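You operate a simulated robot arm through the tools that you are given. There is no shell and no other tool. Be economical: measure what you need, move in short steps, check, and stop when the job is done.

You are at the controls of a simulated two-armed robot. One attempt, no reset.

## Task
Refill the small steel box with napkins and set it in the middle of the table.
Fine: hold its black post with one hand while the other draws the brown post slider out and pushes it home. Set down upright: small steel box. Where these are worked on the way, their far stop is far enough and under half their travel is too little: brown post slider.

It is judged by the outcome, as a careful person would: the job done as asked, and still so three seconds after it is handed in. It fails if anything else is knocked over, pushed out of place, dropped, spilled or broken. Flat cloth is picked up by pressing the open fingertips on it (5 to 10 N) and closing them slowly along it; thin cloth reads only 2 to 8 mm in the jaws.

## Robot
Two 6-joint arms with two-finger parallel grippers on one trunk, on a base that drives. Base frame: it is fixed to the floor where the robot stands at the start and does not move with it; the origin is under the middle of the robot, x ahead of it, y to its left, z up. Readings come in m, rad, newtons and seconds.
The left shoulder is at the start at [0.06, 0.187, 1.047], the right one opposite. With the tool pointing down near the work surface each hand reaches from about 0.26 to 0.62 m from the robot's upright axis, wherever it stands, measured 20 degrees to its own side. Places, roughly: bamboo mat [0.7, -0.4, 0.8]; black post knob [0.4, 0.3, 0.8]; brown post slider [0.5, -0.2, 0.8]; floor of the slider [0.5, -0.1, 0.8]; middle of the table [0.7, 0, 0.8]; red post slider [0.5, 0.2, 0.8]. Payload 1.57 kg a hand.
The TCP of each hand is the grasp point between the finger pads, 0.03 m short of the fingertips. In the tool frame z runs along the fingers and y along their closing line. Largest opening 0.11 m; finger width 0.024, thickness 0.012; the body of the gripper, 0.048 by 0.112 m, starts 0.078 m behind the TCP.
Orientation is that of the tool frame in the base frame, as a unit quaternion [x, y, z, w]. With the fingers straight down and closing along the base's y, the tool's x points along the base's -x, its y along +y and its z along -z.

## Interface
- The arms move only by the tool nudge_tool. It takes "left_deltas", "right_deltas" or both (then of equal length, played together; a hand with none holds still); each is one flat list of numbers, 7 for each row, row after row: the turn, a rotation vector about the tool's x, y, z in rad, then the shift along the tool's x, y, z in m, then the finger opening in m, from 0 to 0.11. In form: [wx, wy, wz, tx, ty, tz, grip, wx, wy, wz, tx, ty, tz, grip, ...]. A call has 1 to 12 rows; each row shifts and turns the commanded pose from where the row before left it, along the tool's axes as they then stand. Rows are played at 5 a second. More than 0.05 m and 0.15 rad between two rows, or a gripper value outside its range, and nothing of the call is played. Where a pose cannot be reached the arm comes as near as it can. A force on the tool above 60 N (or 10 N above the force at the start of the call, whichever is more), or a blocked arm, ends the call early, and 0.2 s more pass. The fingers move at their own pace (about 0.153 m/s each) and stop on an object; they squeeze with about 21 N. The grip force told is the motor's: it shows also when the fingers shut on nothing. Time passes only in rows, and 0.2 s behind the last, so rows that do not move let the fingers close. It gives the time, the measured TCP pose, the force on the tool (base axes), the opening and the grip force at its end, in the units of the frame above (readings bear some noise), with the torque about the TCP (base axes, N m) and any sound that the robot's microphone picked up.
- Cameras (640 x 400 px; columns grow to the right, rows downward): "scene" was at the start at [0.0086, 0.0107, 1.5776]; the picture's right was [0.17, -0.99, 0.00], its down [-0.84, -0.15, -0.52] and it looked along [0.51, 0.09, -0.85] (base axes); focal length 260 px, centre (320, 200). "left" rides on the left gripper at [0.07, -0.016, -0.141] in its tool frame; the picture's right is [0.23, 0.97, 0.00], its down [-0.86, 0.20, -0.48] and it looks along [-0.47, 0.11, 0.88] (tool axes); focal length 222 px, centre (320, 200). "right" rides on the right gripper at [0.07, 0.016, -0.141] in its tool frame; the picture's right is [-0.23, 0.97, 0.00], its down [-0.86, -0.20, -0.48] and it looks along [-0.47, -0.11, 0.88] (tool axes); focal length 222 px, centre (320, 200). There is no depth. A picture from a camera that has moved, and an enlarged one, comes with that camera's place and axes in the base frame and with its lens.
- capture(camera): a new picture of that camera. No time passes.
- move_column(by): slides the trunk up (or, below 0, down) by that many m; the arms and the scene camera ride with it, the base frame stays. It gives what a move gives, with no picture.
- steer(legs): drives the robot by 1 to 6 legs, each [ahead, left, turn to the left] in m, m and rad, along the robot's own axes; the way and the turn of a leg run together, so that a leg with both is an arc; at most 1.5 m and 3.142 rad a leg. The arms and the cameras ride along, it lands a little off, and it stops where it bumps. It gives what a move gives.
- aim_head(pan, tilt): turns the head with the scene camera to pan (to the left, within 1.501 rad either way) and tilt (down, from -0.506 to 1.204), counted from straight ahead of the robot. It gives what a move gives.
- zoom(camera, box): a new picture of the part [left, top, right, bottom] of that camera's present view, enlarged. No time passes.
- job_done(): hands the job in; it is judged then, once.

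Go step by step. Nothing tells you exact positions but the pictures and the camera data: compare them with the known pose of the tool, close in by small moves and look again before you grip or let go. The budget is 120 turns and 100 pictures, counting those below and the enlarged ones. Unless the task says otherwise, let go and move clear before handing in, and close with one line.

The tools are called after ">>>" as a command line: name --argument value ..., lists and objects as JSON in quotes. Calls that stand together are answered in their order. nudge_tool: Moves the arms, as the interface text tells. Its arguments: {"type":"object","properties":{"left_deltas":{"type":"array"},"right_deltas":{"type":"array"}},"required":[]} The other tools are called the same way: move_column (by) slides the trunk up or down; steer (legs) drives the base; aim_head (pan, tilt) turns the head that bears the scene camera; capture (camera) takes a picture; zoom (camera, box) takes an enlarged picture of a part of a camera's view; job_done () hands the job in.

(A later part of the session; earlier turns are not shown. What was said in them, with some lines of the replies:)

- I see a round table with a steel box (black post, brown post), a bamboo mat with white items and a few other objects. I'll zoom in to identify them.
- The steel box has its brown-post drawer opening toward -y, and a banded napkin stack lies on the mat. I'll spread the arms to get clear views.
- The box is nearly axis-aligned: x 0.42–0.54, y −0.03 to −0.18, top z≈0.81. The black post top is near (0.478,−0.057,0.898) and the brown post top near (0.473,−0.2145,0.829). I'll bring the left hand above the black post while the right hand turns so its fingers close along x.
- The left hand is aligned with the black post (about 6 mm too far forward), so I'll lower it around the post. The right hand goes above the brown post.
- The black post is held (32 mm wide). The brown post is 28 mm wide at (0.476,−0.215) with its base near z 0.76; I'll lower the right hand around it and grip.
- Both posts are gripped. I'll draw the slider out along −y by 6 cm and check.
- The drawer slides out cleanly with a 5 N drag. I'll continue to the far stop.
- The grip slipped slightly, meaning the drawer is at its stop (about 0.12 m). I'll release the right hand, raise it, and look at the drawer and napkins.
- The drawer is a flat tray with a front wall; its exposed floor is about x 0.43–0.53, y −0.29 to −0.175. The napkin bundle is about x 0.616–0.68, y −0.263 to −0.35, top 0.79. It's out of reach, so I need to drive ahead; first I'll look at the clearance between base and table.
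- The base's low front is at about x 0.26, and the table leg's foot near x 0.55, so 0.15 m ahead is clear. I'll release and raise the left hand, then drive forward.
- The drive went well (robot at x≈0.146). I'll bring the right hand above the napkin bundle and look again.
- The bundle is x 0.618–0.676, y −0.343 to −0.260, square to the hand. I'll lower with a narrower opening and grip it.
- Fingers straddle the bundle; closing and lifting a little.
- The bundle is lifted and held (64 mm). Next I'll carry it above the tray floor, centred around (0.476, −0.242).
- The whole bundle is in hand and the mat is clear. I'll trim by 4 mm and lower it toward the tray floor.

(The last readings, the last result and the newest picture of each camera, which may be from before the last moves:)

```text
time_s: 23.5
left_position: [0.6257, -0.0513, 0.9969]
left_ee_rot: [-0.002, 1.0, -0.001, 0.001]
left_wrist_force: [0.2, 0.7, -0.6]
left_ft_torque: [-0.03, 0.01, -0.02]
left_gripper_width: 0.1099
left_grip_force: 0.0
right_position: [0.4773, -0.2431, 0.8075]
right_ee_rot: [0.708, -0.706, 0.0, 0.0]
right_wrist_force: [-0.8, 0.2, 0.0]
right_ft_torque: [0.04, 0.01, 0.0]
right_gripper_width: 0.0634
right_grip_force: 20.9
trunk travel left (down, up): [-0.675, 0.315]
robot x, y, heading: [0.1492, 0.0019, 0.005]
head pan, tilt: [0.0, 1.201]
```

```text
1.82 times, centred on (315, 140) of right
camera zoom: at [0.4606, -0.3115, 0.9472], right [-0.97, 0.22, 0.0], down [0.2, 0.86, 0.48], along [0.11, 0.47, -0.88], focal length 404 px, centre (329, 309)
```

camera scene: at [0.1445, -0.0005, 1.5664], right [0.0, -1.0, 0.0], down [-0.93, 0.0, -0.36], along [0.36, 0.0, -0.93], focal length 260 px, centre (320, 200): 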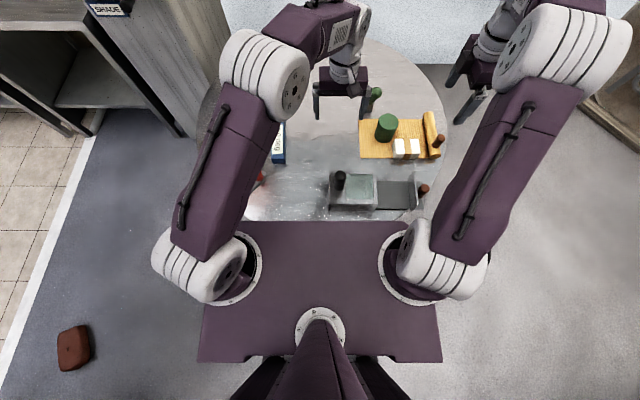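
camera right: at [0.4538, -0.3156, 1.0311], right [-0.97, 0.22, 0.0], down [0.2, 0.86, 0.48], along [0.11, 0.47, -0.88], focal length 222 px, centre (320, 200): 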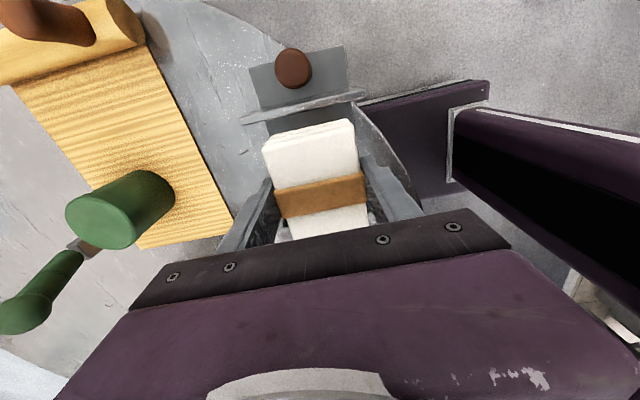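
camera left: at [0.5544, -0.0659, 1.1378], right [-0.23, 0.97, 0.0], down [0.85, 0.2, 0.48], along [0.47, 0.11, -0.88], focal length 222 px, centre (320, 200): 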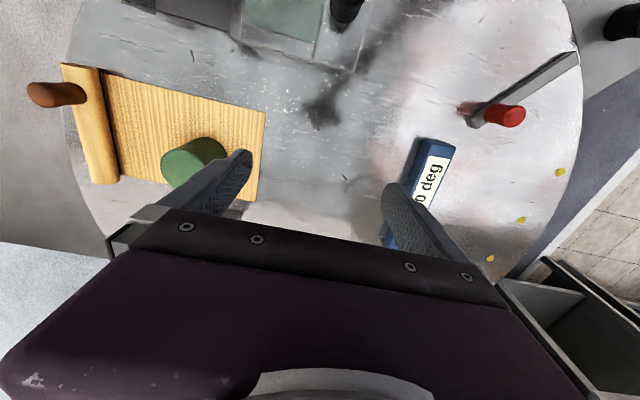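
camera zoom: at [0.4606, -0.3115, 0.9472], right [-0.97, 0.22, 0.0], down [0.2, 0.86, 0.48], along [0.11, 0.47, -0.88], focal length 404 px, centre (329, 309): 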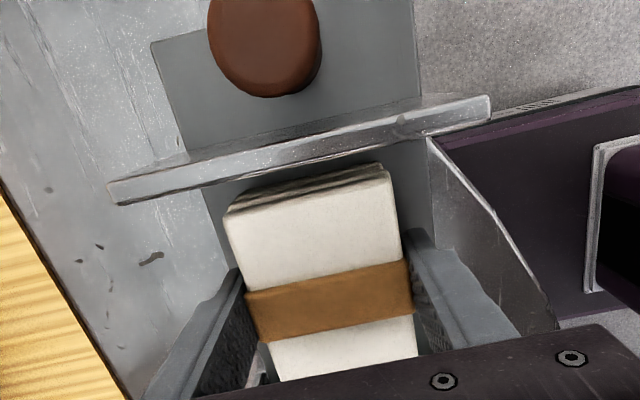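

Well centred on the tray. Lowering in small steps until I feel contact.

>>> nudge_tool --right_deltas '[0, 0, 0, 0, 0, 0.004, 0.04, 0, 0, 0, 0, 0, 0.004, 0.04, 0, 0, 0, 0, 0, 0.003, 0.04]'

```text
time_s: 24.3
left_position: [0.6238, -0.0511, 0.9978]
left_ee_rot: [-0.002, 1.0, 0.0, 0.001]
left_wrist_force: [0.0, 0.7, -0.3]
left_ft_torque: [0.01, 0.0, 0.02]
left_gripper_width: 0.1098
left_grip_force: 0.1
right_position: [0.4776, -0.2421, 0.7966]
right_ee_rot: [0.708, -0.706, 0.001, -0.001]
right_wrist_force: [-0.5, -4.0, 19.9]
right_ft_torque: [0.08, 0.12, -0.05]
right_gripper_width: 0.0635
right_grip_force: 20.9
trunk travel left (down, up): [-0.675, 0.315]
robot x, y, heading: [0.1518, 0.0011, 0.007]
head pan, tilt: [0.0, 1.201]
```

Contact. I'll ease up, open and lift the right hand clear, then look.

>>> nudge_tool --right_deltas '[0, 0, 0, 0, 0, -0.001, 0.04, 0, 0, 0, 0, 0, 0, 0.08, 0, 0, 0, 0, 0, 0, 0.09, 0, 0, 0, 0, 0, -0.02, 0.09, 0, 0, 0, 0, 0, -0.04, 0.09, 0, 0, 0, 0, 0, -0.04, 0.09, 0, 0, 0, 0.02, 0, -0.04, 0.09, 0, 0, 0, 0.04, 0, -0.03, 0.11, 0, 0, 0, 0.04, 0, 0, 0.11]'

>>> zoom --camera "scene" --box '[330, 130, 450, 220]'

>>> capture --camera "right"

```text
time_s: 26.3
left_position: [0.6263, -0.0511, 0.9964]
left_ee_rot: [-0.003, 1.0, 0.0, 0.001]
left_wrist_force: [0.2, -0.2, 0.3]
left_ft_torque: [0.03, 0.03, 0.0]
left_gripper_width: 0.1098
left_grip_force: 0.1
right_position: [0.4808, -0.3457, 0.9679]
right_ee_rot: [0.709, -0.705, -0.001, 0.0]
right_wrist_force: [0.2, -1.4, 0.5]
right_ft_torque: [0.01, 0.05, 0.01]
right_gripper_width: 0.1102
right_grip_force: 0.0
trunk travel left (down, up): [-0.675, 0.315]
robot x, y, heading: [0.1506, 0.0016, 0.002]
head pan, tilt: [0.0, 1.201]
```

```text
4.44 times, centred on (390, 175) of scene
camera zoom: at [0.1467, -0.0024, 1.5664], right [0.0, -1.0, 0.0], down [-0.93, 0.0, -0.36], along [0.36, 0.0, -0.93], focal length 1153 px, centre (9, 311)
```

zoom: 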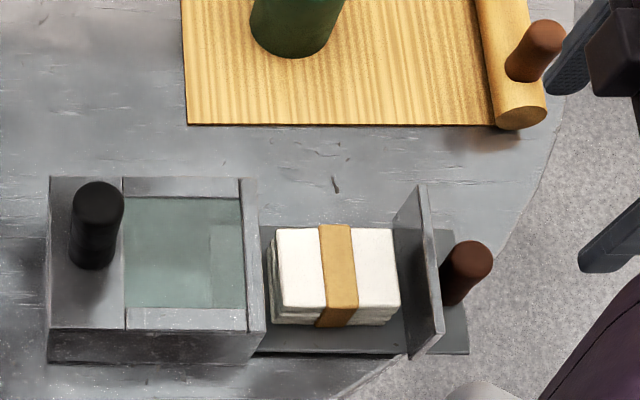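

```text
59 pictures are left
camera right: at [0.4638, -0.4151, 1.1077], right [-0.97, 0.22, 0.0], down [0.2, 0.86, 0.48], along [0.11, 0.47, -0.88], focal length 222 px, centre (320, 200)
```

right: 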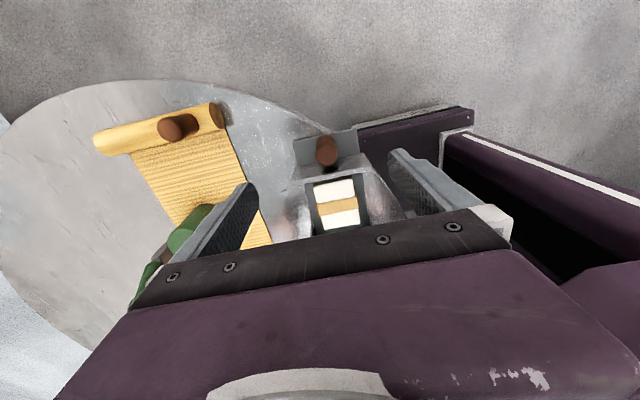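

The napkins sit well on the tray. Bringing the left hand back over the black post and the right over the brown post at about (0.474, −0.33).

>>> nudge_tool --left_deltas '[0, 0, 0, 0.025, -0.001, 0, 0.11, 0, 0, 0, 0.025, -0.001, 0, 0.11, 0, 0, 0, 0.025, -0.001, 0, 0.11, 0, 0, 0, 0.025, -0.001, 0, 0.11, 0, 0, 0, 0.025, -0.001, 0, 0.11, 0, 0, 0, 0.023, -0.001, 0, 0.11]' --right_deltas '[0, 0, 0, -0.0157, 0.006, 0, 0.11, 0, 0, 0, 0, 0, 0.015, 0.11, 0, 0, 0, 0, 0, 0.015, 0.11, 0, 0, 0, 0, 0, 0.01, 0.11, 0, 0, 0, 0, 0, 0, 0.11, 0, 0, 0, 0, 0, 0, 0.11]'

>>> capture --camera "left"

>>> zoom --camera "right" --box '[240, 90, 420, 230]'

```text
time_s: 27.7
left_position: [0.4766, -0.0561, 0.9949]
left_ee_rot: [-0.003, 1.0, 0.0, 0.001]
left_wrist_force: [0.3, -0.2, -0.3]
left_ft_torque: [0.04, -0.03, 0.03]
left_gripper_width: 0.1103
left_grip_force: 0.1
right_position: [0.4715, -0.3279, 0.9282]
right_ee_rot: [0.709, -0.706, -0.001, 0.001]
right_wrist_force: [-0.9, 0.7, 0.2]
right_ft_torque: [0.03, -0.02, -0.06]
right_gripper_width: 0.1099
right_grip_force: 0.0
trunk travel left (down, up): [-0.675, 0.315]
robot x, y, heading: [0.1498, -0.0002, 0.003]
head pan, tilt: [0.0, 1.201]
```

```text
58 pictures are left
camera left: at [0.4063, -0.0719, 1.1357], right [-0.23, 0.97, 0.0], down [0.85, 0.2, 0.48], along [0.47, 0.11, -0.88], focal length 222 px, centre (320, 200)
```

left: 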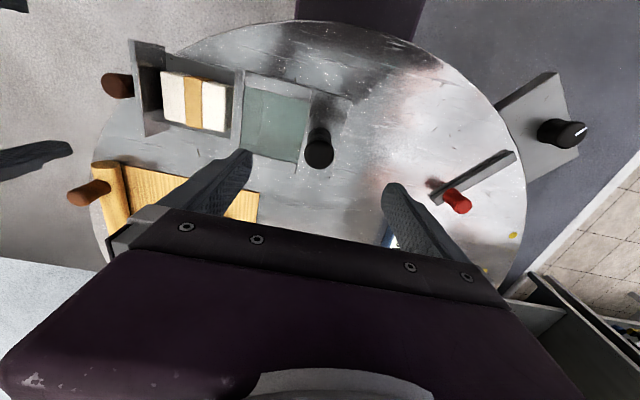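

```text
2.86 times, centred on (330, 160) of right
camera zoom: at [0.4548, -0.3965, 1.0683], right [-0.97, 0.22, 0.0], down [0.2, 0.86, 0.48], along [0.11, 0.47, -0.88], focal length 635 px, centre (291, 314)
```

zoom: 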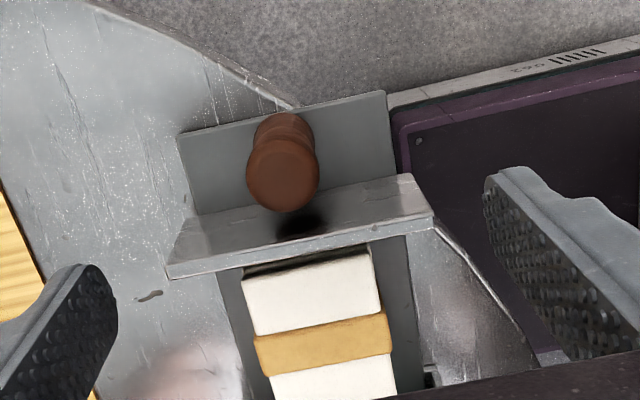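

Both hands are aligned. Lowering and gripping both posts.

>>> nudge_tool --left_deltas '[0, 0, 0, 0, 0, 0.025, 0.11, 0, 0, 0, 0, 0, 0.025, 0.11, 0, 0, 0, 0, 0, 0.025, 0.11, 0, 0, 0, 0, 0, 0.025, 0.11, 0, 0, 0, 0, 0, 0.025, 0.11, 0, 0, 0, 0, 0, 0.004, 0.11, 0, 0, 0, 0, 0, 0, 0.03, 0, 0, 0, 0, 0, 0, 0, 0, 0, 0, 0, 0, 0, 0]' --right_deltas '[0, 0, 0, 0, -0.0025, 0.02, 0.11, 0, 0, 0, 0, 0, 0.025, 0.11, 0, 0, 0, 0, 0, 0.025, 0.11, 0, 0, 0, 0, 0, 0.025, 0.11, 0, 0, 0, 0, 0, 0.023, 0.11, 0, 0, 0, 0, 0, 0, 0.11, 0, 0, 0, 0, 0, 0, 0.03, 0, 0, 0, 0, 0, 0, 0, 0, 0, 0, 0, 0, 0, 0]'

>>> capture --camera "left"

```text
time_s: 29.7
left_position: [0.4788, -0.0575, 0.8672]
left_ee_rot: [-0.002, 1.0, -0.001, 0.002]
left_wrist_force: [1.6, -0.8, 0.5]
left_ft_torque: [0.59, -0.03, 0.09]
left_gripper_width: 0.0323
left_grip_force: 20.5
right_position: [0.4747, -0.3265, 0.8112]
right_ee_rot: [0.709, -0.705, 0.0, 0.0]
right_wrist_force: [-0.9, 1.8, 0.5]
right_ft_torque: [0.05, -0.4, 0.12]
right_gripper_width: 0.028
right_grip_force: 20.8
trunk travel left (down, up): [-0.675, 0.315]
robot x, y, heading: [0.1489, 0.0039, 0.006]
head pan, tilt: [0.0, 1.201]
```

```text
56 pictures are left
camera left: at [0.4083, -0.0724, 1.0074], right [-0.23, 0.97, 0.0], down [0.85, 0.2, 0.48], along [0.47, 0.11, -0.88], focal length 222 px, centre (320, 200)
```

left: 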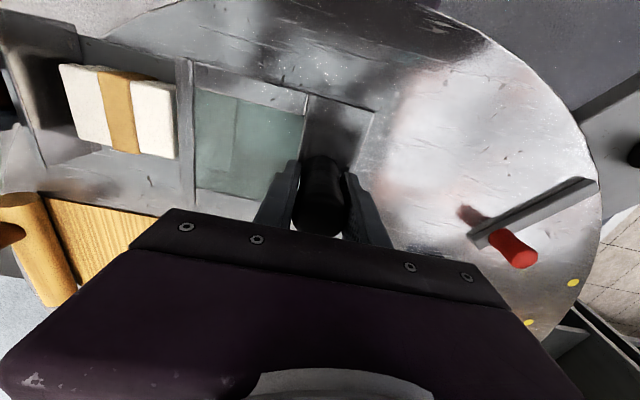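

Both posts are gripped. I'll push the drawer in by 6 cm toward +y.

>>> nudge_tool --right_deltas '[0, 0, 0, -0.01, 0, 0, 0, 0, 0, 0, -0.01, 0, 0, 0, 0, 0, 0, -0.01, 0, 0, 0, 0, 0, 0, -0.01, 0, 0, 0, 0, 0, 0, -0.01, 0, 0, 0, 0, 0, 0, -0.01, 0, 0, 0]'

>>> capture --camera "left"

```text
time_s: 31.1
left_position: [0.4792, -0.0565, 0.8669]
left_ee_rot: [-0.003, 1.0, -0.001, 0.002]
left_wrist_force: [1.7, -0.2, 0.5]
left_ft_torque: [0.95, 0.03, -0.18]
left_gripper_width: 0.0325
left_grip_force: 21.2
right_position: [0.4744, -0.2673, 0.8086]
right_ee_rot: [0.709, -0.705, 0.0, 0.0]
right_wrist_force: [6.4, -3.1, 16.7]
right_ft_torque: [0.09, 0.38, -0.01]
right_gripper_width: 0.0285
right_grip_force: 21.2
trunk travel left (down, up): [-0.675, 0.315]
robot x, y, heading: [0.1519, 0.0033, 0.005]
head pan, tilt: [0.0, 1.201]
```

```text
55 pictures are left
camera left: at [0.4084, -0.0721, 1.0077], right [-0.23, 0.97, 0.0], down [0.85, 0.2, 0.48], along [0.47, 0.11, -0.88], focal length 222 px, centre (320, 200)
```

left: 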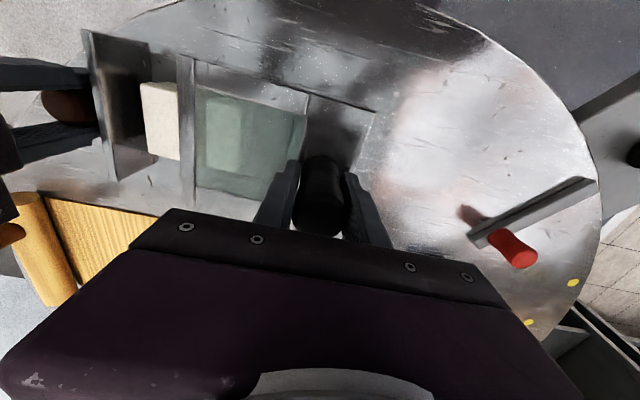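

The napkins are entering cleanly and show through the window. I'll relieve the slight downward load and push on to the end.

>>> nudge_tool --right_deltas '[0, 0, 0, 0, 0, -0.002, 0, 0, 0, 0, -0.01, 0, 0, 0, 0, 0, 0, -0.01, 0, 0, 0, 0, 0, 0, -0.01, 0, 0, 0, 0, 0, 0, -0.01, 0, 0, 0]'

>>> capture --camera "left"

```text
time_s: 32.3
left_position: [0.4783, -0.0565, 0.8663]
left_ee_rot: [-0.001, 1.0, -0.001, 0.001]
left_wrist_force: [0.8, 4.6, 9.0]
left_ft_torque: [-1.16, 0.13, 0.0]
left_gripper_width: 0.0326
left_grip_force: 20.8
right_position: [0.4736, -0.2283, 0.812]
right_ee_rot: [0.708, -0.706, 0.0, 0.001]
right_wrist_force: [-0.3, -2.5, -3.9]
right_ft_torque: [0.28, -0.34, -0.01]
right_gripper_width: 0.0281
right_grip_force: 20.2
trunk travel left (down, up): [-0.675, 0.315]
robot x, y, heading: [0.1475, -0.0004, 0.005]
head pan, tilt: [0.0, 1.201]
```

```text
54 pictures are left
camera left: at [0.4086, -0.0722, 1.0075], right [-0.23, 0.97, 0.0], down [0.85, 0.2, 0.48], along [0.47, 0.11, -0.88], focal length 222 px, centre (320, 200)
```

left: 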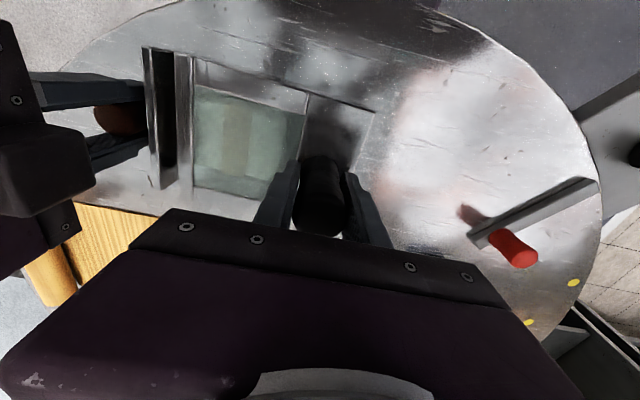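

>>> nudge_tool --right_deltas '[0, 0, 0, -0.005, 0, 0.001, 0, 0, 0, 0, -0.005, 0, 0, 0, 0, 0, 0, -0.004, 0, 0, 0, 0, 0, 0, -0.003, 0, 0, 0]'

>>> capture --camera "left"

```text
time_s: 33.3
left_position: [0.4786, -0.0557, 0.8656]
left_ee_rot: [-0.002, 1.0, 0.0, -0.001]
left_wrist_force: [1.5, 14.6, 6.5]
left_ft_torque: [-0.41, -0.6, 0.06]
left_gripper_width: 0.0326
left_grip_force: 21.2
right_position: [0.4747, -0.2112, 0.8098]
right_ee_rot: [0.709, -0.706, 0.0, -0.001]
right_wrist_force: [-1.5, -15.5, -4.1]
right_ft_torque: [0.02, 0.39, 0.04]
right_gripper_width: 0.0282
right_grip_force: 20.7
trunk travel left (down, up): [-0.675, 0.315]
robot x, y, heading: [0.1505, 0.0013, 0.006]
head pan, tilt: [0.0, 1.201]
```

```text
53 pictures are left
camera left: at [0.4083, -0.0716, 1.0073], right [-0.23, 0.97, 0.0], down [0.85, 0.2, 0.48], along [0.46, 0.11, -0.88], focal length 222 px, centre (320, 200)
```

left: 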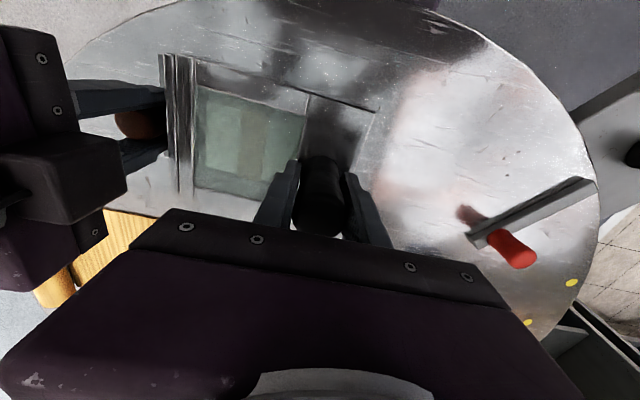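

The drawer is home: 15 N of resistance, the same gap as at the start and napkins visible in the window. Before moving the box I'll measure the table's true centre with the head camera.

>>> nudge_tool --right_deltas '[0, 0, 0, 0.002, 0, 0, 0, 0, 0, 0, 0, 0, 0, 0]'

>>> aim_head --pan 0 --tilt 0.9

>>> capture --camera "scene"

```text
time_s: 33.9
left_position: [0.4784, -0.0577, 0.8662]
left_ee_rot: [-0.001, 1.0, -0.001, 0.001]
left_wrist_force: [-1.6, 3.8, 3.0]
left_ft_torque: [-0.64, 0.58, -0.16]
left_gripper_width: 0.0322
left_grip_force: 21.1
right_position: [0.4748, -0.2113, 0.8115]
right_ee_rot: [0.709, -0.705, 0.0, -0.001]
right_wrist_force: [1.2, -3.3, -3.9]
right_ft_torque: [-0.26, -0.46, -0.04]
right_gripper_width: 0.0284
right_grip_force: 21.1
trunk travel left (down, up): [-0.675, 0.315]
robot x, y, heading: [0.1505, 0.0012, 0.001]
head pan, tilt: [0.0, 1.201]
```

```text
time_s: 34.7
left_position: [0.4796, -0.0574, 0.8667]
left_ee_rot: [-0.002, 1.0, -0.001, 0.002]
left_wrist_force: [-1.9, 0.3, -0.5]
left_ft_torque: [-0.57, 0.53, -0.17]
left_gripper_width: 0.0321
left_grip_force: 20.9
right_position: [0.4746, -0.2112, 0.811]
right_ee_rot: [0.709, -0.706, 0.0, 0.0]
right_wrist_force: [2.8, 0.2, 0.4]
right_ft_torque: [0.1, -0.43, -0.05]
right_gripper_width: 0.0281
right_grip_force: 20.9
trunk travel left (down, up): [-0.675, 0.315]
robot x, y, heading: [0.148, 0.0024, 0.004]
head pan, tilt: [0.0, 0.901]
```

```text
52 pictures are left
camera scene: at [0.1661, -0.0008, 1.5862], right [0.0, -1.0, 0.0], down [-0.78, 0.0, -0.62], along [0.62, 0.0, -0.78], focal length 260 px, centre (320, 200)
```

scene: 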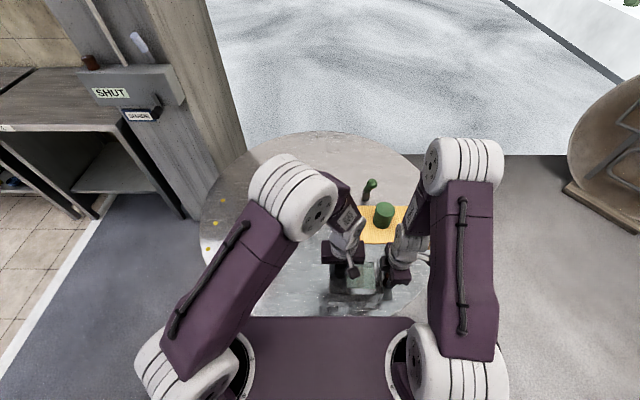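

The table spans x≈0.34–1.28, so its visual centre is at about x 0.8, while the listed middle is about 0.7. I'll aim for a box centre of (0.74, 0.01), which also stays clear of the mat and the blue holder. First a small two-handed lift to test.

>>> nudge_tool --left_deltas '[0, 0, 0, 0, 0, -0.006, 0, 0, 0, 0, 0, 0, -0.008, 0, 0, 0, 0, 0, 0, -0.008, 0, 0, 0, 0, 0, 0, -0.008, 0]' --right_deltas '[0, 0, 0, 0, 0, -0.006, 0, 0, 0, 0, 0, 0, -0.008, 0, 0, 0, 0, 0, 0, -0.008, 0, 0, 0, 0, 0, 0, -0.008, 0]'

>>> zoom --camera "scene" --box '[290, 220, 450, 320]'

>>> capture --camera "left"

```text
time_s: 35.7
left_position: [0.4776, -0.0566, 0.8966]
left_ee_rot: [-0.002, 1.0, 0.0, 0.0]
left_wrist_force: [1.6, 5.2, -9.0]
left_ft_torque: [0.57, 0.07, 0.16]
left_gripper_width: 0.0325
left_grip_force: 21.0
right_position: [0.4727, -0.211, 0.8414]
right_ee_rot: [0.708, -0.706, -0.001, 0.001]
right_wrist_force: [-2.3, -4.9, 3.3]
right_ft_torque: [0.48, -0.27, 0.13]
right_gripper_width: 0.0281
right_grip_force: 20.8
trunk travel left (down, up): [-0.675, 0.315]
robot x, y, heading: [0.1497, 0.002, 0.006]
head pan, tilt: [0.0, 0.901]
```

```text
4.00 times, centred on (370, 270) of scene
camera zoom: at [0.1657, -0.0005, 1.5862], right [0.0, -1.0, 0.0], down [-0.78, 0.0, -0.62], along [0.62, 0.0, -0.78], focal length 1038 px, centre (120, -80)
```

zoom: 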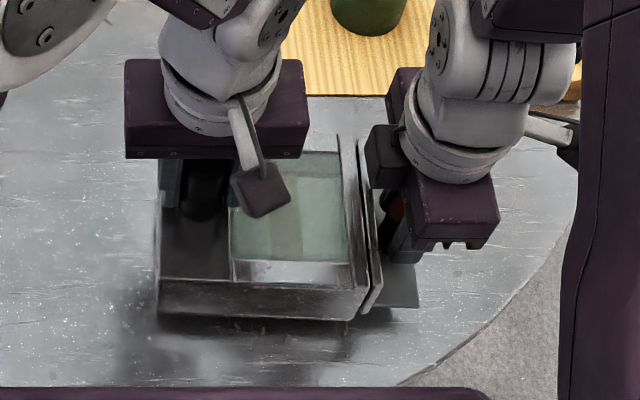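

```text
50 pictures are left
camera left: at [0.4078, -0.0724, 1.0376], right [-0.23, 0.97, 0.0], down [0.85, 0.2, 0.48], along [0.47, 0.11, -0.88], focal length 222 px, centre (320, 200)
```

left: 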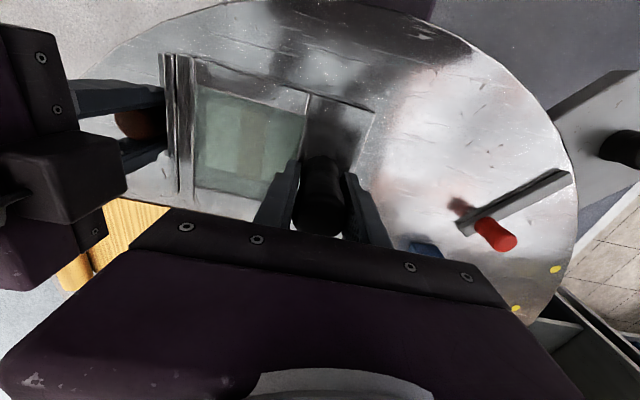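

It lifts level with a light load. I'll carry it +y 0.114, then +x 0.19 with both hands together.

>>> nudge_tool --left_deltas '[0, 0, 0, 0, 0.019, 0, 0, 0, 0, 0, 0, 0.019, 0, 0, 0, 0, 0, 0, 0.019, 0, 0, 0, 0, 0, 0, 0.019, 0, 0, 0, 0, 0, 0, 0.019, 0, 0, 0, 0, 0, 0, 0.019, 0, 0]' --right_deltas '[0, 0, 0, -0.019, 0, 0, 0, 0, 0, 0, -0.019, 0, 0, 0, 0, 0, 0, -0.019, 0, 0, 0, 0, 0, 0, -0.019, 0, 0, 0, 0, 0, 0, -0.019, 0, 0, 0, 0, 0, 0, -0.019, 0, 0, 0]'

```text
time_s: 37.1
left_position: [0.4748, 0.0579, 0.8975]
left_ee_rot: [-0.003, 1.0, -0.001, 0.0]
left_wrist_force: [1.7, 4.0, -8.4]
left_ft_torque: [1.03, 0.42, 0.1]
left_gripper_width: 0.0325
left_grip_force: 20.7
right_position: [0.4734, -0.0966, 0.8391]
right_ee_rot: [0.708, -0.706, 0.0, 0.001]
right_wrist_force: [-1.2, -3.0, 2.7]
right_ft_torque: [-0.16, -0.51, 0.08]
right_gripper_width: 0.0283
right_grip_force: 20.8
trunk travel left (down, up): [-0.675, 0.315]
robot x, y, heading: [0.1501, -0.0009, 0.003]
head pan, tilt: [0.0, 0.901]
```

>>> nudge_tool --left_deltas '[0, 0, 0, -0.019, 0, 0, 0, 0, 0, 0, -0.019, 0, 0, 0, 0, 0, 0, -0.019, 0, 0, 0, 0, 0, 0, -0.019, 0, 0, 0, 0, 0, 0, -0.019, 0, 0, 0, 0, 0, 0, -0.019, 0, 0, 0, 0, 0, 0, -0.019, 0, 0, 0, 0, 0, 0, -0.019, 0, 0, 0]' --right_deltas '[0, 0, 0, 0, -0.019, 0, 0, 0, 0, 0, 0, -0.019, 0, 0, 0, 0, 0, 0, -0.019, 0, 0, 0, 0, 0, 0, -0.019, 0, 0, 0, 0, 0, 0, -0.019, 0, 0, 0, 0, 0, 0, -0.019, 0, 0, 0, 0, 0, 0, -0.019, 0, 0, 0, 0, 0, 0, -0.019, 0, 0]'

>>> capture --camera "scene"

>>> capture --camera "left"

```text
time_s: 38.9
left_position: [0.6303, 0.0576, 0.8957]
left_ee_rot: [-0.002, 1.0, -0.001, 0.001]
left_wrist_force: [1.4, 4.4, 6.5]
left_ft_torque: [-1.01, 0.38, 0.05]
left_gripper_width: 0.0325
left_grip_force: 21.1
right_position: [0.6267, -0.0971, 0.8382]
right_ee_rot: [0.709, -0.705, -0.001, 0.001]
right_wrist_force: [-0.1, -3.8, -12.1]
right_ft_torque: [-0.41, -0.38, 0.04]
right_gripper_width: 0.0281
right_grip_force: 21.1
trunk travel left (down, up): [-0.675, 0.315]
robot x, y, heading: [0.1505, 0.0004, 0.003]
head pan, tilt: [0.0, 0.901]
```

```text
49 pictures are left
camera scene: at [0.1681, -0.0004, 1.5862], right [0.0, -1.0, 0.0], down [-0.78, 0.0, -0.62], along [0.62, 0.0, -0.78], focal length 260 px, centre (320, 200)
```

scene: 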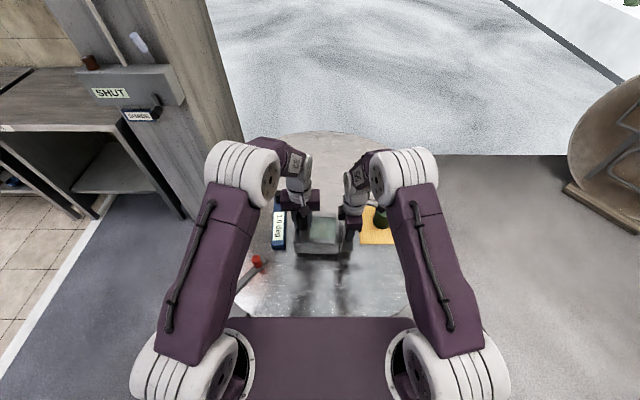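

```text
48 pictures are left
camera left: at [0.5606, 0.0431, 1.0362], right [-0.23, 0.97, 0.0], down [0.85, 0.2, 0.48], along [0.47, 0.11, -0.88], focal length 222 px, centre (320, 200)
```

left: 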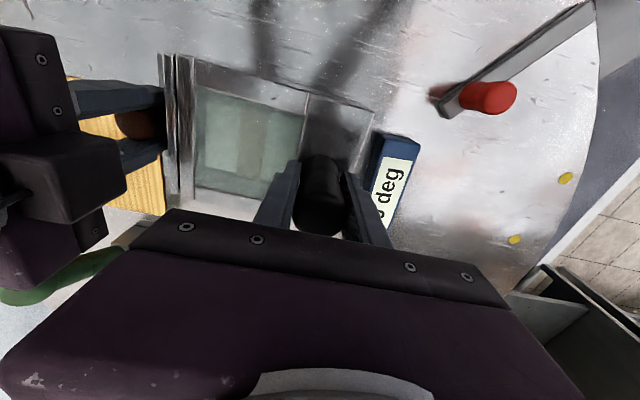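

The box is mid-air at centre x≈0.63, with 3 cm clearance to the blue holder. I'll drive 0.08 m ahead with the box held, then extend the last 3 cm.

>>> steer --legs '[[0.08, 0, 0]]'

>>> capture --camera "left"

>>> capture --camera "scene"

```text
time_s: 39.9
left_position: [0.7085, 0.0586, 0.8954]
left_ee_rot: [-0.003, 1.0, -0.001, 0.001]
left_wrist_force: [2.5, 5.5, 7.0]
left_ft_torque: [-1.02, -0.51, 0.18]
left_gripper_width: 0.0323
left_grip_force: 21.1
right_position: [0.7036, -0.0963, 0.8396]
right_ee_rot: [0.709, -0.706, -0.001, 0.001]
right_wrist_force: [-2.1, -5.8, -13.4]
right_ft_torque: [-0.37, 0.44, 0.07]
right_gripper_width: 0.0281
right_grip_force: 20.8
trunk travel left (down, up): [-0.675, 0.315]
robot x, y, heading: [0.224, -0.002, 0.006]
head pan, tilt: [0.0, 0.901]
```

```text
47 pictures are left
camera left: at [0.638, 0.0433, 1.0364], right [-0.23, 0.97, 0.0], down [0.85, 0.2, 0.48], along [0.47, 0.11, -0.88], focal length 222 px, centre (320, 200)
```

left: 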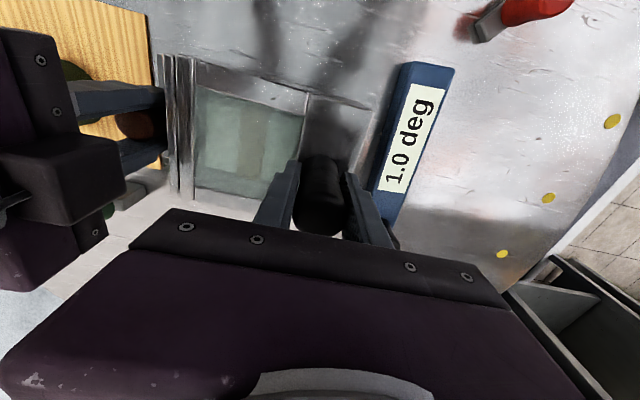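

```text
46 pictures are left
camera scene: at [0.2454, 0.0, 1.5862], right [0.0, -1.0, 0.0], down [-0.78, 0.0, -0.62], along [0.62, 0.0, -0.78], focal length 260 px, centre (320, 200)
```

scene: 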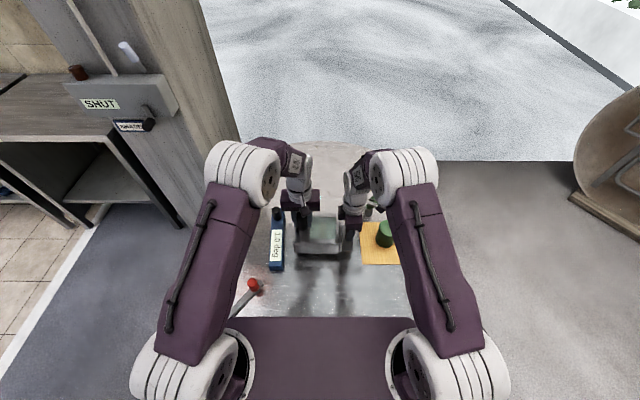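

Good: clear on both sides. Extending 3 cm and lowering most of the way.

>>> nudge_tool --left_deltas '[0, 0, 0, -0.01, 0, 0, 0, 0, 0, 0, -0.01, 0, 0, 0, 0, 0, 0, -0.01, 0, 0, 0, 0, 0, 0, 0, 0, 0.008, 0, 0, 0, 0, 0, 0, 0.008, 0, 0, 0, 0, 0, 0, 0.008, 0]' --right_deltas '[0, 0, 0, 0, -0.01, 0, 0, 0, 0, 0, 0, -0.01, 0, 0, 0, 0, 0, 0, -0.01, 0, 0, 0, 0, 0, 0, 0, 0.008, 0, 0, 0, 0, 0, 0, 0.008, 0, 0, 0, 0, 0, 0, 0.008, 0]'

>>> zoom --camera "scene" --box '[250, 180, 410, 280]'

```text
time_s: 41.3
left_position: [0.7377, 0.059, 0.8707]
left_ee_rot: [-0.003, 1.0, -0.002, 0.001]
left_wrist_force: [1.4, -0.7, -0.9]
left_ft_torque: [-0.85, -0.62, 0.22]
left_gripper_width: 0.0325
left_grip_force: 20.4
right_position: [0.7355, -0.0962, 0.8148]
right_ee_rot: [0.708, -0.706, 0.0, 0.0]
right_wrist_force: [-0.2, 1.3, -5.5]
right_ft_torque: [0.32, 0.54, 0.02]
right_gripper_width: 0.0279
right_grip_force: 20.9
trunk travel left (down, up): [-0.675, 0.315]
robot x, y, heading: [0.2284, -0.0007, 0.008]
head pan, tilt: [0.0, 0.901]
```

```text
4.00 times, centred on (330, 230) of scene
camera zoom: at [0.2455, -0.0001, 1.5862], right [0.0, -1.0, 0.0], down [-0.78, 0.0, -0.62], along [0.62, 0.0, -0.78], focal length 1038 px, centre (280, 80)
```

zoom: 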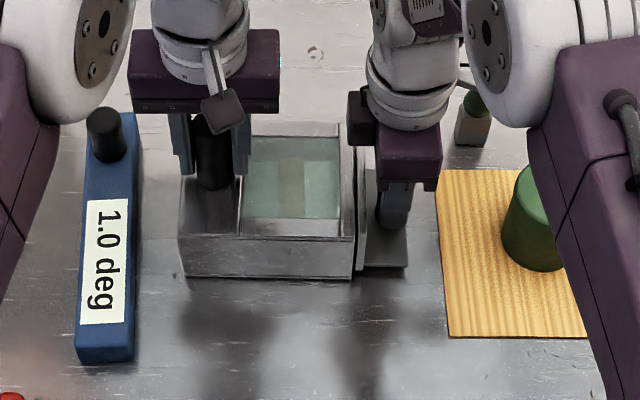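

Placement looks right. Lowering the last few millimetres to contact.

>>> nudge_tool --left_deltas '[0, 0, 0, 0, 0, 0.002, 0, 0, 0, 0, 0, 0, 0.002, 0, 0, 0, 0, 0, 0, 0, 0]' --right_deltas '[0, 0, 0, 0, 0, 0.002, 0, 0, 0, 0, 0, 0, 0.002, 0, 0, 0, 0, 0, 0, 0, 0]'

```text
time_s: 42.1
left_position: [0.7366, 0.0587, 0.8674]
left_ee_rot: [-0.003, 1.0, 0.0, 0.001]
left_wrist_force: [-3.8, 0.5, 15.1]
left_ft_torque: [-0.98, 0.17, -0.1]
left_gripper_width: 0.0324
left_grip_force: 21.4
right_position: [0.7355, -0.0961, 0.8133]
right_ee_rot: [0.709, -0.705, 0.0, 0.0]
right_wrist_force: [2.9, 1.7, -9.5]
right_ft_torque: [0.16, 0.39, -0.14]
right_gripper_width: 0.028
right_grip_force: 21.6
trunk travel left (down, up): [-0.675, 0.315]
robot x, y, heading: [0.2276, 0.0008, 0.01]
head pan, tilt: [0.0, 0.901]
```

>>> nudge_tool --left_deltas '[0, 0, 0, 0, 0, -0.001, 0, 0, 0, 0, 0, 0, 0, 0]' --right_deltas '[0, 0, 0, 0, 0, 0.0015, 0, 0, 0, 0, 0, 0, 0, 0]'

```text
time_s: 42.7
left_position: [0.7377, 0.0579, 0.8673]
left_ee_rot: [-0.001, 1.0, 0.001, 0.0]
left_wrist_force: [1.8, -5.2, -8.6]
left_ft_torque: [0.67, -0.55, -0.02]
left_gripper_width: 0.0323
left_grip_force: 21.1
right_position: [0.7341, -0.0967, 0.811]
right_ee_rot: [0.708, -0.706, 0.0, 0.001]
right_wrist_force: [-0.5, 2.7, 11.2]
right_ft_torque: [0.42, 0.38, 0.01]
right_gripper_width: 0.0282
right_grip_force: 21.0
trunk travel left (down, up): [-0.675, 0.315]
robot x, y, heading: [0.2259, 0.0004, 0.002]
head pan, tilt: [0.0, 0.901]
```

Both hands are at their original table heights. Setting the left down 1 mm more, then opening both hands slightly.

>>> nudge_tool --left_deltas '[0, 0, 0, 0, 0, 0.001, 0, 0, 0, 0, 0, 0, 0, 0, 0, 0, 0, 0, 0, 0, 0.055, 0, 0, 0, 0, 0, 0, 0.055]' --right_deltas '[0, 0, 0, 0, 0, 0, 0, 0, 0, 0, 0, 0, 0, 0.05, 0, 0, 0, 0, 0, 0, 0.055, 0, 0, 0, 0, 0, 0, 0.055]'

>>> zoom --camera "scene" --box '[250, 180, 410, 280]'

```text
time_s: 43.7
left_position: [0.7389, 0.0579, 0.8675]
left_ee_rot: [-0.002, 1.0, -0.002, 0.001]
left_wrist_force: [0.3, -0.2, -0.7]
left_ft_torque: [0.02, 0.01, 0.0]
left_gripper_width: 0.0548
left_grip_force: 0.1
right_position: [0.734, -0.0972, 0.8096]
right_ee_rot: [0.709, -0.705, -0.001, 0.001]
right_wrist_force: [0.0, -0.8, 0.2]
right_ft_torque: [-0.01, 0.03, 0.0]
right_gripper_width: 0.0549
right_grip_force: 0.1
trunk travel left (down, up): [-0.675, 0.315]
robot x, y, heading: [0.228, 0.0031, 0.011]
head pan, tilt: [0.0, 0.901]
```

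```text
4.00 times, centred on (330, 230) of scene
camera zoom: at [0.2441, -0.0002, 1.5862], right [0.0, -1.0, 0.0], down [-0.78, 0.0, -0.62], along [0.62, 0.0, -0.78], focal length 1038 px, centre (280, 80)
```

zoom: 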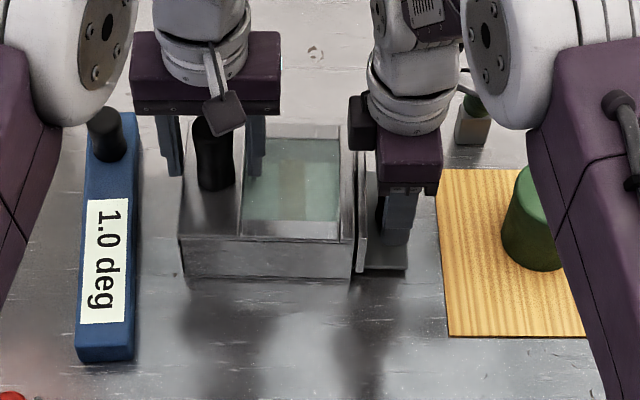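

The box is standing free. Raising both hands straight up and clear.

>>> nudge_tool --left_deltas '[0, 0, 0, 0, 0, -0.02, 0.055, 0, 0, 0, 0, 0, -0.03, 0.055, 0, 0, 0, 0, 0, -0.03, 0.055, 0, 0, 0, 0, 0, -0.03, 0.055, 0, 0, 0, 0, 0, -0.03, 0.055, 0, 0, 0, 0.03, 0, 0, 0.055, 0, 0, 0, 0.04, 0, 0, 0.055, 0, 0, 0, 0.04, 0, 0, 0.055]' --right_deltas '[0, 0, 0, 0, 0, -0.02, 0.055, 0, 0, 0, 0, 0, -0.03, 0.055, 0, 0, 0, 0, 0, -0.03, 0.055, 0, 0, 0, 0, 0, -0.04, 0.055, 0, 0, 0, 0, 0, -0.04, 0.055, 0, 0, 0, 0, 0.03, 0, 0.055, 0, 0, 0, 0, 0.04, 0, 0.055, 0, 0, 0, 0, 0.04, 0, 0.055]'

>>> capture --camera "left"

>>> capture --camera "scene"

>>> capture --camera "right"

```text
time_s: 45.5
left_position: [0.628, 0.0566, 1.012]
left_ee_rot: [-0.003, 1.0, 0.0, 0.002]
left_wrist_force: [0.1, 0.3, -0.3]
left_ft_torque: [0.04, -0.01, 0.03]
left_gripper_width: 0.0549
left_grip_force: 0.1
right_position: [0.6229, -0.0956, 0.9724]
right_ee_rot: [0.709, -0.706, 0.001, 0.0]
right_wrist_force: [0.3, 0.3, -0.2]
right_ft_torque: [-0.03, -0.06, -0.03]
right_gripper_width: 0.0552
right_grip_force: 0.1
trunk travel left (down, up): [-0.675, 0.315]
robot x, y, heading: [0.2277, -0.0014, 0.006]
head pan, tilt: [0.0, 0.901]
```

```text
43 pictures are left
camera left: at [0.5574, 0.0411, 1.1514], right [-0.23, 0.97, 0.0], down [0.85, 0.2, 0.48], along [0.47, 0.11, -0.88], focal length 222 px, centre (320, 200)
```

left: 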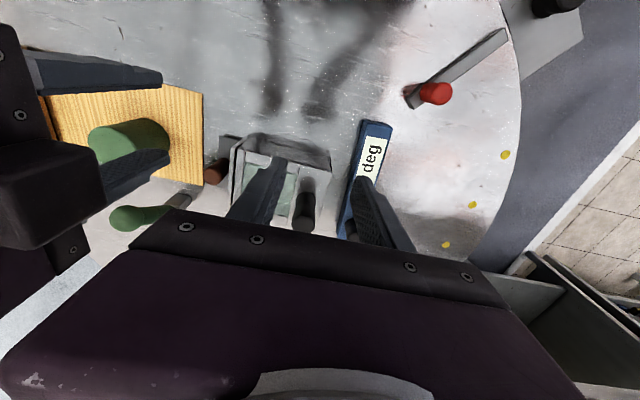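

```text
42 pictures are left
camera scene: at [0.241, 0.0, 1.5862], right [0.0, -1.0, 0.0], down [-0.78, 0.0, -0.62], along [0.62, 0.0, -0.78], focal length 260 px, centre (320, 200)
```

scene: 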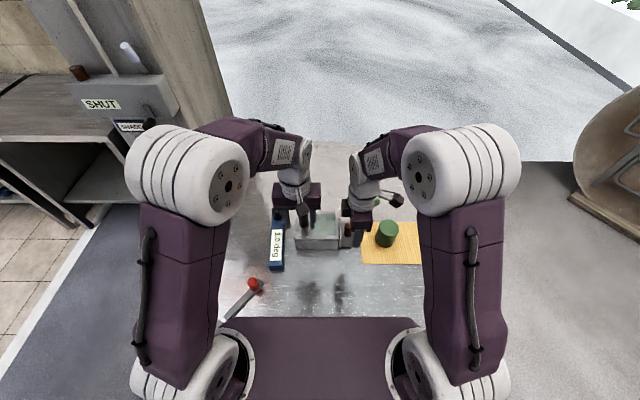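

```text
41 pictures are left
camera right: at [0.6057, -0.1645, 1.1124], right [-0.97, 0.22, 0.0], down [0.2, 0.86, 0.48], along [0.11, 0.47, -0.88], focal length 222 px, centre (320, 200)
```

right: 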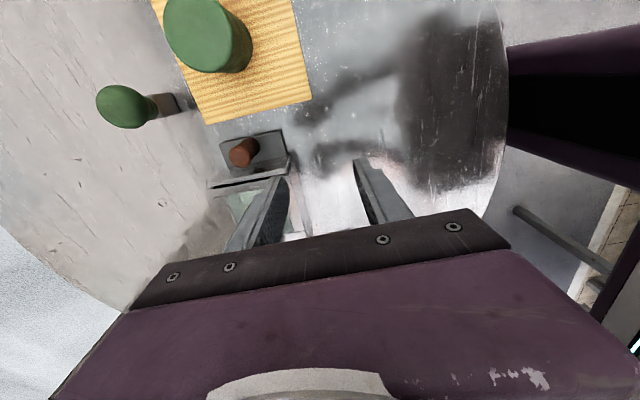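

>>> nudge_tool --left_deltas '[0, 0, 0, 0.03, 0.02, -0.02, 0.055, 0, 0, 0, 0.03, 0.03, -0.02, 0.055, 0, 0, 0, 0.02, 0.03, -0.02, 0.055, 0, 0, 0, 0, 0.03, 0, 0.055]' --right_deltas '[0, 0, 0, 0.02, 0.03, -0.03, 0.055, 0, 0, 0, 0.03, 0.03, -0.03, 0.055, 0, 0, 0, 0.03, 0.02, -0.03, 0.055, 0, 0, 0, 0.03, 0, 0, 0.055]'

>>> zoom --camera "scene" --box '[250, 180, 410, 280]'

>>> capture --camera "scene"

```text
refused: row 2 steps farther than a row can; nothing moved
```

```text
4.00 times, centred on (330, 230) of scene
camera zoom: at [0.241, 0.0, 1.5862], right [0.0, -1.0, 0.0], down [-0.78, 0.0, -0.62], along [0.62, 0.0, -0.78], focal length 1038 px, centre (280, 80)
```

zoom: 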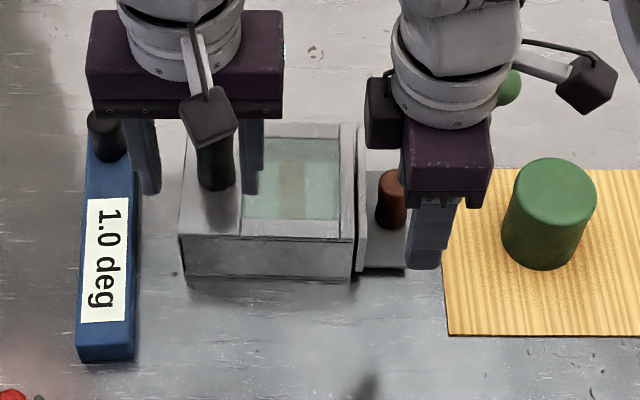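

```text
39 pictures are left
camera scene: at [0.241, 0.0, 1.5862], right [0.0, -1.0, 0.0], down [-0.78, 0.0, -0.62], along [0.62, 0.0, -0.78], focal length 260 px, centre (320, 200)
```

scene: 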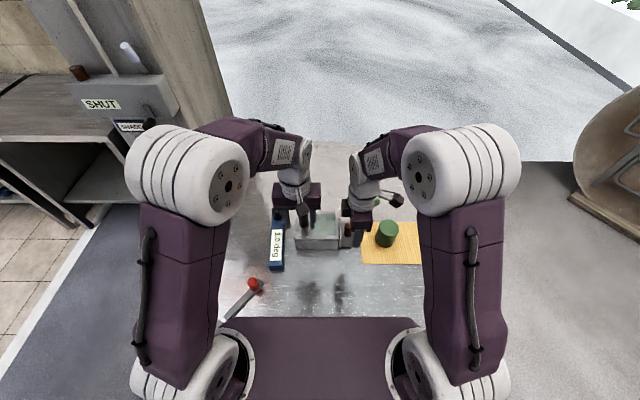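

The box stands upright, the drawer is closed (post spacing 0.155 m as at the start) and the napkins show through the window. I'll retreat the hands clear.

>>> nudge_tool --left_deltas '[0, 0, 0, 0.02, 0.01, -0.02, 0.055, 0, 0, 0, 0.02, 0.02, -0.02, 0.055, 0, 0, 0, 0.02, 0.02, -0.01, 0.055, 0, 0, 0, 0.02, 0.02, 0, 0.055]' --right_deltas '[0, 0, 0, 0.01, 0.02, -0.02, 0.055, 0, 0, 0, 0.02, 0.02, -0.02, 0.055, 0, 0, 0, 0.02, 0.02, -0.02, 0.055, 0, 0, 0, 0.02, 0.02, 0, 0.055]'

>>> capture --camera "scene"

```text
time_s: 46.5
left_position: [0.5449, 0.1278, 1.0567]
left_ee_rot: [-0.002, 1.0, -0.001, 0.002]
left_wrist_force: [0.1, -0.4, 0.4]
left_ft_torque: [-0.02, -0.01, -0.02]
left_gripper_width: 0.0552
left_grip_force: 0.0
right_position: [0.5423, -0.1671, 1.0323]
right_ee_rot: [0.709, -0.705, -0.001, -0.001]
right_wrist_force: [-0.7, 0.6, 0.9]
right_ft_torque: [0.01, -0.01, -0.03]
right_gripper_width: 0.0549
right_grip_force: 0.1
trunk travel left (down, up): [-0.675, 0.315]
robot x, y, heading: [0.2253, 0.0029, 0.004]
head pan, tilt: [0.0, 0.901]
```

```text
38 pictures are left
camera scene: at [0.2416, 0.0, 1.5863], right [0.0, -1.0, 0.0], down [-0.78, 0.0, -0.62], along [0.62, 0.0, -0.78], focal length 260 px, centre (320, 200)
```

scene: 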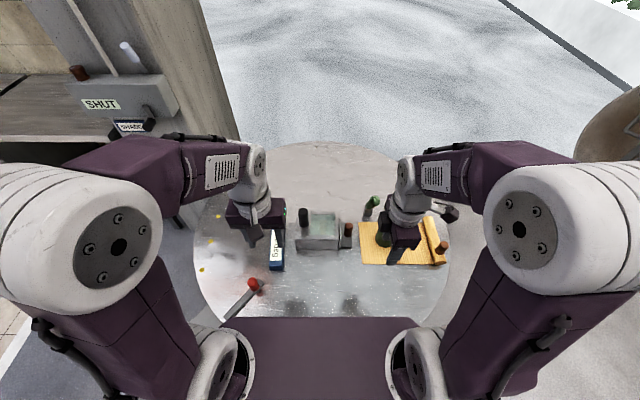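

Everything is in place and undisturbed, with both hands clear. Handing in.

>>> job_done

```text
The job is handed in.
```

The steel box is refilled with the napkin bundle and its drawer is pushed home. It stands upright near the middle of the table, at about (0.74, 0.01), between your listed middle (x 0.7) and the table's measured centre (x 0.81). Both hands are clear, and nothing else was knocked or moved.
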